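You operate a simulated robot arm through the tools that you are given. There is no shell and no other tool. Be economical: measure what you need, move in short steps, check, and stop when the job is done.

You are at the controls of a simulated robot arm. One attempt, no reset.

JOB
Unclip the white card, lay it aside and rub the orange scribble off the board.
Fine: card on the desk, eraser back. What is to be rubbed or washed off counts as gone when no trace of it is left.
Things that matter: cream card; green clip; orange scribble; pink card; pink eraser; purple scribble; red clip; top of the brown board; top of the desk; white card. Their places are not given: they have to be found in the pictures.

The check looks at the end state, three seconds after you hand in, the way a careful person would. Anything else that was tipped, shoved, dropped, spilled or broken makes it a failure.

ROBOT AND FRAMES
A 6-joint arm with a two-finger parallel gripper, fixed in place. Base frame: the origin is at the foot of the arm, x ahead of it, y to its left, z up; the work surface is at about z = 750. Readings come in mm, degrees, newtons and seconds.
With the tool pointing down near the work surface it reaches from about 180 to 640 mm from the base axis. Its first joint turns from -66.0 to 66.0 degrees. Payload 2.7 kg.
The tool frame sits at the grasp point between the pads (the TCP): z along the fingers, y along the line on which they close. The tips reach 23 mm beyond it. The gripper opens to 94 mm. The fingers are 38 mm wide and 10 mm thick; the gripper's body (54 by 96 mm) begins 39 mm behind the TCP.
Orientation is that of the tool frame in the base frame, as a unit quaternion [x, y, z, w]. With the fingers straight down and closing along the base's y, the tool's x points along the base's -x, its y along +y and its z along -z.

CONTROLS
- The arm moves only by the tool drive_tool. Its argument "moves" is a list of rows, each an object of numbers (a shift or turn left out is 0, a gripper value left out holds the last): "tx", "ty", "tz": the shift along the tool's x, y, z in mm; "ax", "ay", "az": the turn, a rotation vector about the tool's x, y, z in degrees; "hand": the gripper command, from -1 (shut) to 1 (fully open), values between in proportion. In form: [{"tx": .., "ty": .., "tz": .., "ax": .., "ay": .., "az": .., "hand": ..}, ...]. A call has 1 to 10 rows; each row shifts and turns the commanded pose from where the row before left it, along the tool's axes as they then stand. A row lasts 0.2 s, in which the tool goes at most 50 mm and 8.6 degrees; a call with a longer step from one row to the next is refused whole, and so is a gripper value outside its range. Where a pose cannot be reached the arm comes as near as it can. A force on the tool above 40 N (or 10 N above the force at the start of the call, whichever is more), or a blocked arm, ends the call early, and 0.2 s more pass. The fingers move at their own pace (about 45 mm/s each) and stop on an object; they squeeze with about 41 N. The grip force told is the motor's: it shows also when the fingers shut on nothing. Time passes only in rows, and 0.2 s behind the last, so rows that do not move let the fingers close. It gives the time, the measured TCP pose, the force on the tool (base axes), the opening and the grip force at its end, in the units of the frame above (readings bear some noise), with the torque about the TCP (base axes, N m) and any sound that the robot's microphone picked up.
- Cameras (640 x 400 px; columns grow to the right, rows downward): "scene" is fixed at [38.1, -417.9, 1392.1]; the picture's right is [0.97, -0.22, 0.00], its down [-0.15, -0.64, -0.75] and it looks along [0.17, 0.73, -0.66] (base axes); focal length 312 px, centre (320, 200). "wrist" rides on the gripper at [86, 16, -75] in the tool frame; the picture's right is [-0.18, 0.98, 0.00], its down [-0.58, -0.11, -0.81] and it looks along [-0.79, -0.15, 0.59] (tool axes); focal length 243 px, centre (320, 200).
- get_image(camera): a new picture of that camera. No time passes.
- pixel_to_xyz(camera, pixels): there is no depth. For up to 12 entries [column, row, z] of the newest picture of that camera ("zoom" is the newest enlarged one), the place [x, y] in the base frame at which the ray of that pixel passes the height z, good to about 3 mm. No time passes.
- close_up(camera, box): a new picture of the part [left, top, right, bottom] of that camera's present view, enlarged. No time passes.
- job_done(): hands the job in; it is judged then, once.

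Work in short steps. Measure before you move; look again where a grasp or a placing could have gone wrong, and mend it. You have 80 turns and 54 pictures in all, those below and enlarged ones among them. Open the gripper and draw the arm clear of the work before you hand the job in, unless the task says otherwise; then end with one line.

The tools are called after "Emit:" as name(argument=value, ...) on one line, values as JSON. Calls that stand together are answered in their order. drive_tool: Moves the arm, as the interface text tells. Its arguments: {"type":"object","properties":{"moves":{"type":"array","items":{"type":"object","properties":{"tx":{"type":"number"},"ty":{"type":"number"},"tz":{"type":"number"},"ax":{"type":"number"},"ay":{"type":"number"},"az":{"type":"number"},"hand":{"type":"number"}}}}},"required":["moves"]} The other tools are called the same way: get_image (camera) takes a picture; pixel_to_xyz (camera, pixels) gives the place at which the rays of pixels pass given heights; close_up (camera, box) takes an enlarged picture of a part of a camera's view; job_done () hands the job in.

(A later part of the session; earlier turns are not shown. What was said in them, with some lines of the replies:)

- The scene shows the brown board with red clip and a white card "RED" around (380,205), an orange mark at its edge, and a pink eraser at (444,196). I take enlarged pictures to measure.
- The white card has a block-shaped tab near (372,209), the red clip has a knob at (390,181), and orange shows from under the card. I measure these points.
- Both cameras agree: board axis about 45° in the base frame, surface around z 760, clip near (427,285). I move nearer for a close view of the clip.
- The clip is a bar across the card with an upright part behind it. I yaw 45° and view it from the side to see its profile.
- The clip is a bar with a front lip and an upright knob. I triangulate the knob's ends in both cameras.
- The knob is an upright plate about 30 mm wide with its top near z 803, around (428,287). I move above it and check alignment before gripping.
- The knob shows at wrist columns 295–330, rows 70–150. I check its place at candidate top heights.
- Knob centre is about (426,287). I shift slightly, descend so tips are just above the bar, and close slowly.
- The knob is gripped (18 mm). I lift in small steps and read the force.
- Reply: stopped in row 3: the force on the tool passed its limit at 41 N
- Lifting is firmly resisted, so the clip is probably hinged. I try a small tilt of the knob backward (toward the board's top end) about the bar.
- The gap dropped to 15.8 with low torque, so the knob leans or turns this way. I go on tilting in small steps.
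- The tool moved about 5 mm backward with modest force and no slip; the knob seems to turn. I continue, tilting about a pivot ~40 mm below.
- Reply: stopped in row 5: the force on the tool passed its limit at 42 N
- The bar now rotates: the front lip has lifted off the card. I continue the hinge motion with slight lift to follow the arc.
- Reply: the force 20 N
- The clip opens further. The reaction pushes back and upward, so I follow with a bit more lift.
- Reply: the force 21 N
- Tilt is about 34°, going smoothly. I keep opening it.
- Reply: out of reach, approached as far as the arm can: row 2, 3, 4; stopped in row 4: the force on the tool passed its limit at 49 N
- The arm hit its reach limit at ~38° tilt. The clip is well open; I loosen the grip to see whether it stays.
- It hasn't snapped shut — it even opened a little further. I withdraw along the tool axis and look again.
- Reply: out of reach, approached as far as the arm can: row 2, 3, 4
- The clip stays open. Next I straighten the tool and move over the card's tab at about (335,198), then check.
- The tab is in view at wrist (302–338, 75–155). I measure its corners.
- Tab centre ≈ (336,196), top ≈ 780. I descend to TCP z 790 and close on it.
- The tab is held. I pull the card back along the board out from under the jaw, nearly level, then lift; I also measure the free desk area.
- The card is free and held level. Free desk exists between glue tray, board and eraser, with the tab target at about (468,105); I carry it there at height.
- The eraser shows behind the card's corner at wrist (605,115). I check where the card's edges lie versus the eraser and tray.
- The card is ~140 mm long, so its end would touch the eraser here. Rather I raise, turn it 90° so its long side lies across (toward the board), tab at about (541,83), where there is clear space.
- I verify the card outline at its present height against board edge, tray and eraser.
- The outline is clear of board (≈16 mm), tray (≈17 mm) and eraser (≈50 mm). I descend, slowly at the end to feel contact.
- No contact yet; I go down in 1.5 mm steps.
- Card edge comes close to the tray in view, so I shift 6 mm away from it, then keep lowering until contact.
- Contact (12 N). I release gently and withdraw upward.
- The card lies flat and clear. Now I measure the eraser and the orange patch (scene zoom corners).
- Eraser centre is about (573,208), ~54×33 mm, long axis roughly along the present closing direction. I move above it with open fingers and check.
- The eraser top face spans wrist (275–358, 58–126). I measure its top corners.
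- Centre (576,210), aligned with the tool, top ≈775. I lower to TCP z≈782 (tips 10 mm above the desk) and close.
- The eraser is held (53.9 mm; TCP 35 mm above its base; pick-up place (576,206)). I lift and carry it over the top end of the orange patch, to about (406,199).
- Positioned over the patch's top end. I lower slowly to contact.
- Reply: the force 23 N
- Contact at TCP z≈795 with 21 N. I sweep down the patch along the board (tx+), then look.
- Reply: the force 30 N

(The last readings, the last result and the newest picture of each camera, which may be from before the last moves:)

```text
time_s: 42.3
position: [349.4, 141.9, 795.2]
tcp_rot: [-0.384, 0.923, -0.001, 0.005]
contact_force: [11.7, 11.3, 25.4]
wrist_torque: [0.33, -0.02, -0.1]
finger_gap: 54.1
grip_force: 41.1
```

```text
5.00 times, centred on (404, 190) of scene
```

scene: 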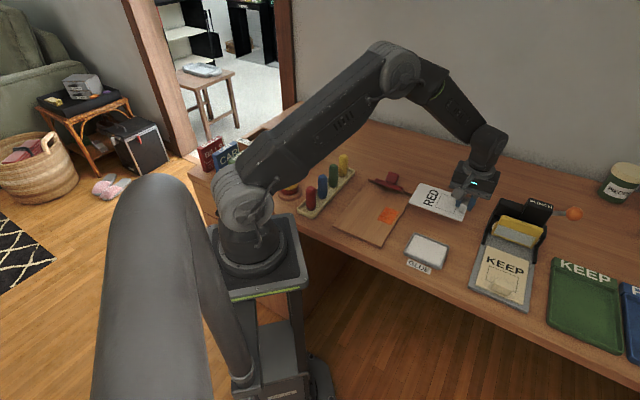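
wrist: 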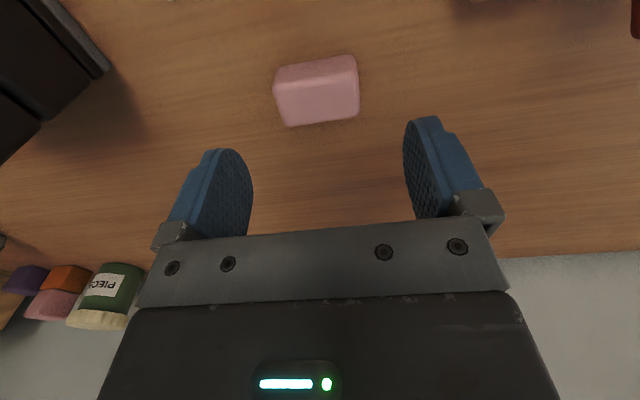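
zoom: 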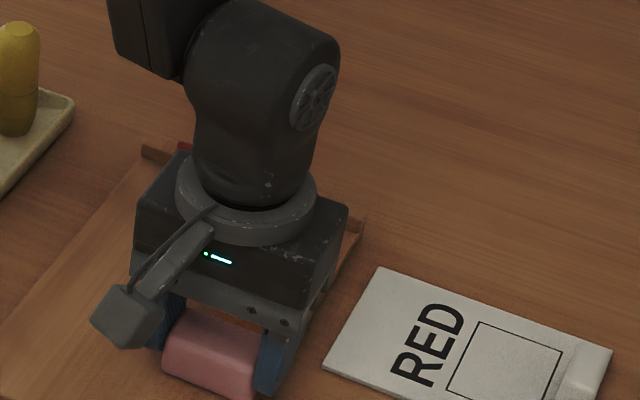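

Sweep ran smoothly at ~25 N. I sweep back up shifted 6 mm inward, and then down again shifted outward.

Emit:
drive_tool(moves=[{"ty": 6}, {"tx": -11}, {"tx": -11}, {"tx": -11}, {"tx": -11}, {"tx": -11}, {"tx": -11}, {"tx": -11}, {"tx": -10}, {}])

Emit:
drive_tool(moves=[{"ty": -11}, {"tx": 11}, {"tx": 11}, {"tx": 11}, {"tx": 11}, {"tx": 11}, {"tx": 11}, {"tx": 11}, {"tx": 10}, {}])

Emit:
drive_tool(moves=[{"ty": 5}, {"tz": -20}, {"tz": -40}, {"tx": -40}, {"tx": -40}, {"tx": -40, "ty": -40}, {"ty": -40}, {}])

Emit:
close_up(camera="scene", box=[320, 160, 480, 260])

```text
time_s: 42.8
position: [344.5, 143.7, 794.9]
tcp_rot: [-0.383, 0.924, -0.004, 0.0]
contact_force: [0.1, -2.8, 5.3]
wrist_torque: [-0.03, -0.02, -0.01]
finger_gap: 54.2
grip_force: 41.0
stopped in row 2: the force on the tool passed its limit at 46 N (the readings are from after the stop); the commanded pose is now the measured one
```

```text
time_s: 45.0
position: [289.0, 73.9, 794.9]
tcp_rot: [-0.384, 0.923, -0.003, 0.001]
contact_force: [2.1, 3.3, 2.9]
wrist_torque: [0.2, -0.05, -0.05]
finger_gap: 54.0
grip_force: 41.3
```

```text
refused: row 6 steps farther than a row can; nothing moved
```

```text
4.00 times, centred on (400, 210) of scene
```

zoom: 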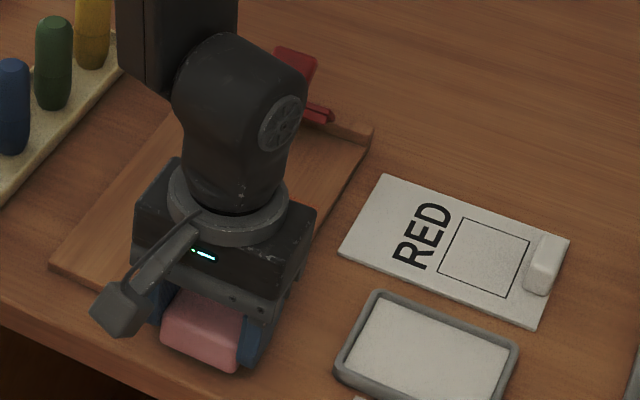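

The upward sweep tripped the force limit, and the next call ran past the patch to the board's lower end; nothing was touched. I lift straight up and move aside to look at the patch.

Emit:
drive_tool(moves=[{"tz": -20}, {"tz": -40}, {"tx": -40}, {"tx": -40}, {"tx": -40}, {"tx": -40}, {"tx": -40}, {"tx": -30}, {}])

Emit:
close_up(camera="scene", box=[320, 160, 480, 260])

```text
time_s: 47.0
position: [453.5, 238.5, 854.5]
tcp_rot: [-0.384, 0.923, -0.003, -0.001]
contact_force: [0.2, -0.3, -0.6]
wrist_torque: [0.0, -0.03, -0.02]
finger_gap: 54.1
grip_force: 40.7
```

```text
4.00 times, centred on (400, 210) of scene
```

zoom: 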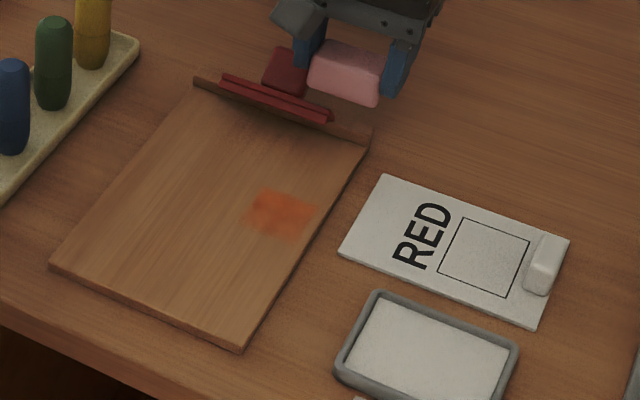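

About half is gone; a faded part remains at the upper end, around zoom (280,210). I return to just above its top end and press again.

Emit:
drive_tool(moves=[{"tx": 28, "ty": 3}, {"tx": 29, "ty": 2.5}, {"tz": 30}, {"tz": 25}, {"tz": 2}, {"tz": 1}, {"tz": 1}, {}])

```text
time_s: 48.8
position: [408.5, 201.9, 795.8]
tcp_rot: [-0.383, 0.924, -0.004, 0.0]
contact_force: [-0.3, -0.2, -1.3]
wrist_torque: [0.0, 0.02, 0.0]
finger_gap: 54.0
grip_force: 40.7
```

Emit:
drive_tool(moves=[{"tz": 1}, {"tz": 1}, {"tx": 6}, {"tx": 8}, {"tx": 8}, {"tx": 8}, {"tx": 8}, {"tx": 8}, {"tx": 8}, {}])

```text
time_s: 51.0
position: [371.7, 161.5, 795.1]
tcp_rot: [-0.383, 0.924, -0.002, 0.001]
contact_force: [11.2, 6.7, 18.3]
wrist_torque: [0.34, -0.07, -0.1]
finger_gap: 54.1
grip_force: 41.1
```

Good contact at 18 N. I sweep back up gently with smaller first steps.

Emit:
drive_tool(moves=[{"tx": -3}, {"tx": -5}, {"tx": -8}, {"tx": -8}, {"tx": -8}, {"tx": -8}, {"tx": -8}, {"tx": -8}, {}])

```text
time_s: 51.5
position: [371.5, 162.5, 794.5]
tcp_rot: [-0.383, 0.924, -0.003, -0.004]
contact_force: [-3.1, -3.6, 9.1]
wrist_torque: [0.02, -0.02, -0.01]
finger_gap: 54.0
grip_force: 41.0
stopped in row 2: the force on the tool passed its limit at 44 N (the readings are from after the stop); the commanded pose is now the measured one
```

Reversing spikes the force; now at 9 N I ease off slightly and go up.

Emit:
drive_tool(moves=[{"tz": -0.3, "tx": -2}, {"tx": -4}, {"tx": -8}, {"tx": -8}, {"tx": -8}, {"tx": -8}, {"tx": -8}, {"tx": -8}, {"tx": -6}, {}])

```text
time_s: 52.1
position: [372.2, 162.5, 794.9]
tcp_rot: [-0.382, 0.924, -0.005, -0.011]
contact_force: [-4.8, -2.3, 11.6]
wrist_torque: [-0.05, -0.08, 0.01]
finger_gap: 54.2
grip_force: 40.6
stopped in row 3: the force on the tool passed its limit at 46 N (the readings are from after the stop); the commanded pose is now the measured one
```

The upward direction binds, so I stroke only downward: lift, return to the top, press, and sweep again.

Emit:
drive_tool(moves=[{"tz": -10}, {"tx": -28, "ty": 2}, {"tx": -27, "ty": 2}, {"tz": 7}, {"tz": 2}, {"tz": 1}, {"tz": 1}, {}])

Emit:
drive_tool(moves=[{"tx": 3}, {"tx": 8}, {"tx": 8}, {"tx": 8}, {"tx": 8}, {"tx": 8}, {"tx": 8}, {"tx": 8}, {"tx": 8}, {}])

```text
time_s: 53.7
position: [410.3, 205.4, 795.1]
tcp_rot: [-0.382, 0.924, -0.005, -0.009]
contact_force: [-4.6, -3.2, 9.7]
wrist_torque: [-0.06, -0.03, 0.05]
finger_gap: 54.2
grip_force: 41.0
stopped in row 8: the force on the tool passed its limit at 43 N (the readings are from after the stop); the commanded pose is now the measured one
```

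```text
time_s: 55.9
position: [363.0, 158.8, 794.2]
tcp_rot: [-0.381, 0.924, -0.004, -0.01]
contact_force: [0.8, 1.9, 2.6]
wrist_torque: [0.03, -0.11, 0.09]
finger_gap: 54.1
grip_force: 41.1
```

That stroke was light at the end and the tool has drifted ~1.2° in tilt. I lift, level it (ay −1.2), and return to the top, then look.

Emit:
drive_tool(moves=[{"tz": -15, "ay": -1.2}, {"tz": -45}, {"tx": -40}, {"tx": -40}, {"tx": -40}, {}])

Emit:
close_up(camera="scene", box=[320, 160, 480, 260])

```text
time_s: 57.3
position: [448.9, 242.1, 855.6]
tcp_rot: [-0.381, 0.924, -0.001, 0.001]
contact_force: [0.7, 0.1, -0.7]
wrist_torque: [0.0, -0.03, -0.02]
finger_gap: 54.0
grip_force: 41.2
```

```text
4.00 times, centred on (400, 210) of scene
```

zoom: 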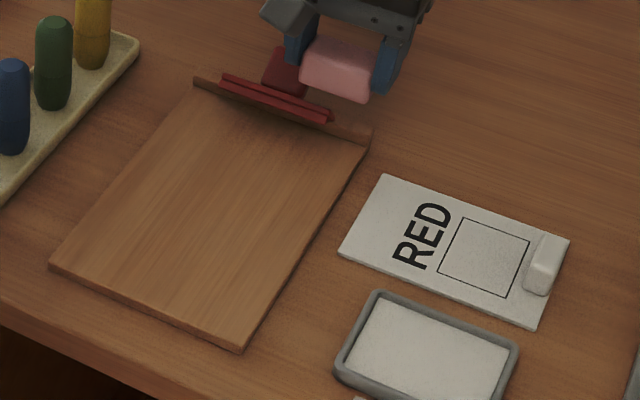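

It looks gone; I check enlarged for any faint trace.

Emit:
close_up(camera="scene", box=[368, 195, 416, 225])

```text
13.33 times, centred on (392, 210) of scene
```

zoom: 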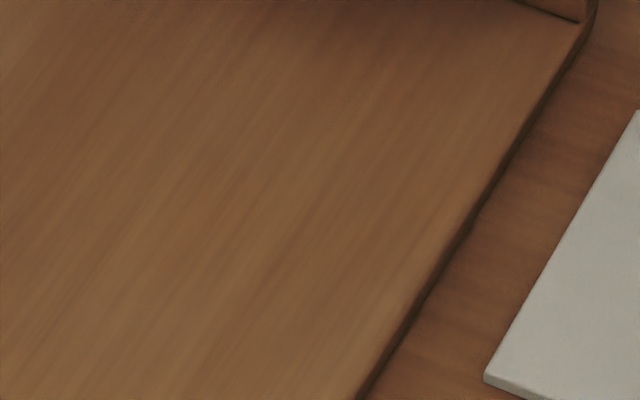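

No clear trace. For safety I do one more full stroke over the whole patch.

Emit:
drive_tool(moves=[{"tx": 25, "ty": -2}, {"tx": 26, "ty": -2}, {"tz": 30}, {"tz": 25}, {"tz": 3}, {"tz": 1}, {}])

Emit:
drive_tool(moves=[{"tx": 4, "tz": 1}, {"tx": 9, "tz": 0.7}, {"tx": 10}, {"tx": 10}, {"tx": 10}, {"tx": 10}, {"tx": 10}, {"tx": 10}, {"tx": 10}])

Emit:
drive_tool(moves=[{"tz": -20}, {"tz": -40}, {}])

```text
time_s: 58.9
position: [414.5, 204.4, 794.8]
tcp_rot: [-0.382, 0.924, -0.001, 0.001]
contact_force: [0.0, 0.6, -0.7]
wrist_torque: [-0.01, 0.04, 0.0]
finger_gap: 54.3
grip_force: 40.6
```

```text
time_s: 60.9
position: [356.1, 146.2, 795.4]
tcp_rot: [-0.382, 0.924, 0.0, 0.001]
contact_force: [0.2, 0.1, -1.5]
wrist_torque: [0.01, 0.0, -0.02]
finger_gap: 54.2
grip_force: 41.3
```

```text
time_s: 61.7
position: [354.7, 146.3, 854.6]
tcp_rot: [-0.382, 0.924, 0.0, 0.001]
contact_force: [-0.6, 0.3, -0.7]
wrist_torque: [0.02, 0.02, -0.01]
finger_gap: 54.4
grip_force: 41.3
```

That stroke had no contact pressure (the eraser has shifted slightly in the grip). I go back and find contact properly.

Emit:
drive_tool(moves=[{"tx": -39}, {"tx": -39}, {"tz": 30}, {"tz": 28}, {"tz": 2}, {"tz": 1}, {"tz": 1}, {}])

```text
time_s: 63.5
position: [411.5, 201.7, 794.7]
tcp_rot: [-0.382, 0.924, 0.001, 0.003]
contact_force: [-11.2, 0.0, 37.0]
wrist_torque: [-0.16, 0.78, 0.01]
finger_gap: 53.9
grip_force: 41.2
```

Contact at 37 N; I ease off a little and sweep down.

Emit:
drive_tool(moves=[{"tz": -0.8}, {"tx": 4}, {"tx": 9}, {"tx": 10}, {"tx": 10}, {"tx": 10}, {"tx": 10}, {"tx": 10}, {"tx": 10}, {"tx": 10}])

Emit:
drive_tool(moves=[{"tz": -20}, {"tz": -40}, {}])

```text
time_s: 65.7
position: [354.6, 145.7, 793.6]
tcp_rot: [-0.382, 0.924, -0.001, 0.004]
contact_force: [8.0, 9.8, 16.4]
wrist_torque: [0.23, -0.11, -0.08]
finger_gap: 54.2
grip_force: 40.8
```

```text
time_s: 66.5
position: [354.4, 144.4, 849.5]
tcp_rot: [-0.382, 0.924, 0.0, 0.0]
contact_force: [-0.2, 0.5, -0.8]
wrist_torque: [0.01, 0.0, 0.01]
finger_gap: 54.1
grip_force: 41.4
```

Full-pressure stroke done. I carry the eraser back to its place (576,206).

Emit:
drive_tool(moves=[{"tx": -40, "ty": -22.6}, {"tx": -40, "ty": -22.6}, {"tx": -40, "ty": -22.6}, {"tx": -40, "ty": -22.6}, {"tx": -40, "ty": -22.6}, {"tz": 30}, {"tz": 25}, {"tz": 5}, {}])

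Emit:
close_up(camera="scene", box=[340, 150, 500, 250])

```text
time_s: 68.5
position: [572.6, 204.7, 794.9]
tcp_rot: [-0.382, 0.924, 0.0, 0.001]
contact_force: [0.3, 0.4, -0.7]
wrist_torque: [0.0, 0.01, 0.04]
finger_gap: 54.0
grip_force: 41.5
```

```text
4.00 times, centred on (420, 200) of scene
```

zoom: 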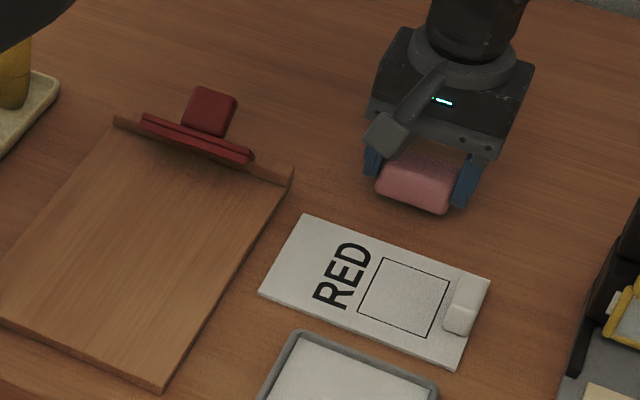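

The board is clean. I nudge ~3 mm to the original spot and lower slowly to the desk.

Emit:
drive_tool(moves=[{"tx": -3, "ty": -1.5}, {"tz": 6}, {"tz": 2}, {"tz": 1}, {"tz": 1}, {}])

```text
time_s: 69.9
position: [576.4, 204.6, 783.8]
tcp_rot: [-0.381, 0.924, -0.001, 0.0]
contact_force: [-5.9, -1.0, 8.6]
wrist_torque: [-0.13, 0.3, -0.06]
finger_gap: 54.1
grip_force: 40.7
```

Touching the desk with 9 N. I release gently and rise.

Emit:
drive_tool(moves=[{"hand": 0.3}, {"hand": 0.6}, {"hand": 0.8}, {}, {"tz": -20}, {"tz": -40}, {"tz": -40}, {"tz": -20, "tx": 40}, {"tx": 40}, {}])

Emit:
get_image(camera="scene")

Emit:
get_image(camera="wrist")

```text
time_s: 72.1
position: [519.9, 148.3, 904.1]
tcp_rot: [-0.382, 0.924, -0.001, 0.001]
contact_force: [0.0, 0.1, -0.2]
wrist_torque: [0.02, -0.02, 0.01]
finger_gap: 84.3
grip_force: 0.1
```

```text
9 pictures are left
```

scene: 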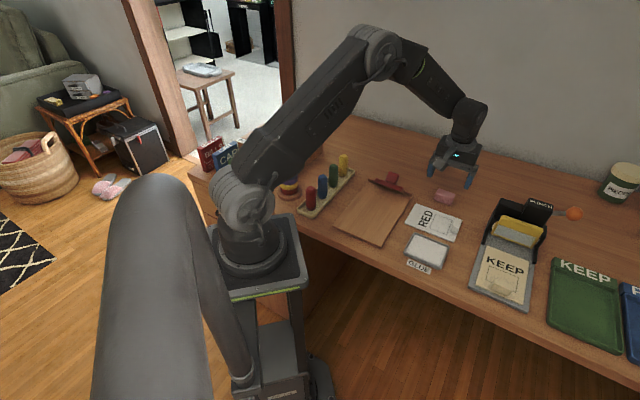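

```text
8 pictures are left
```

wrist: 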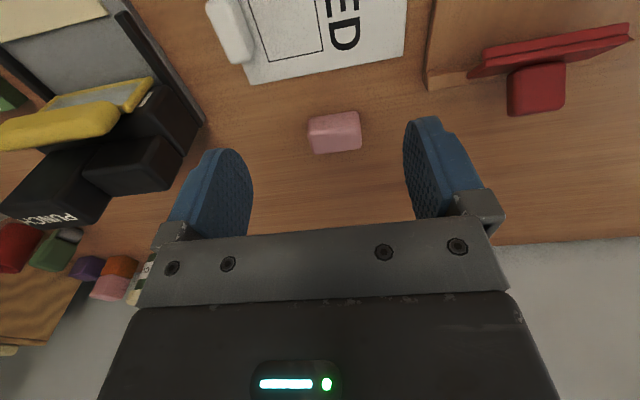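

Card, eraser and everything else look fine. I move the arm clear and check the board surface with the wrist camera.

Emit:
drive_tool(moves=[{"tx": 28, "ty": 26, "tz": -10}, {"tx": 28, "ty": 26, "tz": -10}, {"tx": 28, "ty": 26, "tz": -10}, {"tx": 28, "ty": 26, "tz": -10}, {"tx": 28, "ty": 24, "tz": -6}, {}])

Emit:
close_up(camera="wrist", box=[200, 20, 440, 170])

Emit:
close_up(camera="scene", box=[340, 150, 500, 250])

```text
time_s: 73.5
position: [328.7, 140.9, 948.3]
tcp_rot: [-0.381, 0.924, -0.001, 0.001]
contact_force: [0.2, 0.3, -0.4]
wrist_torque: [0.01, -0.01, 0.02]
finger_gap: 84.6
grip_force: 0.1
```

```text
2.67 times, centred on (320, 95) of wrist
```

zoom: 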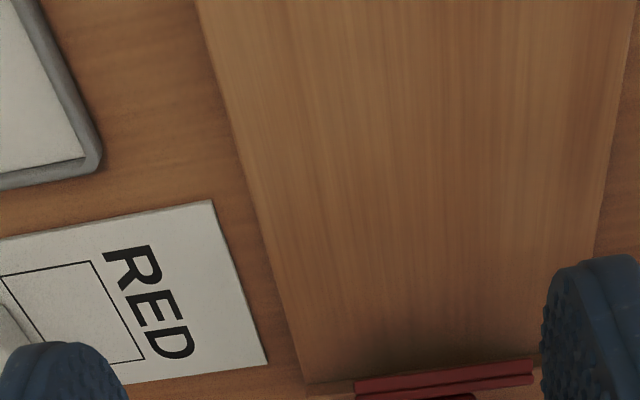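

```text
4.00 times, centred on (420, 200) of scene
```

zoom: 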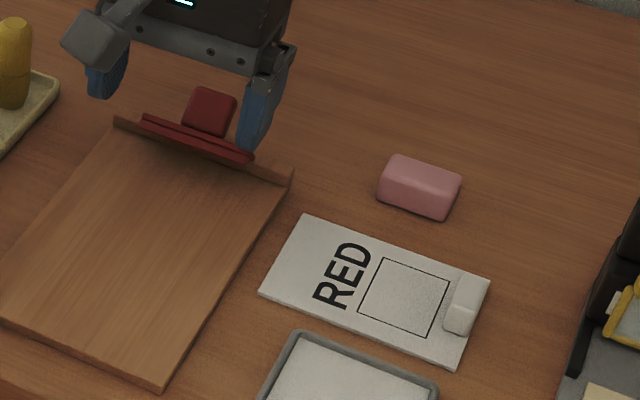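

The board is spotless, the card lies flat on the desk, the eraser is back, and the gripper is open and clear. I hand in.

Emit:
job_done()

```text
The job is handed in.
```

The job is handed in: the white card is unclipped and flat on the desk, the last pictures show no orange left on the board, and the eraser is back within about 2 mm of where it was. The red clip is still open.
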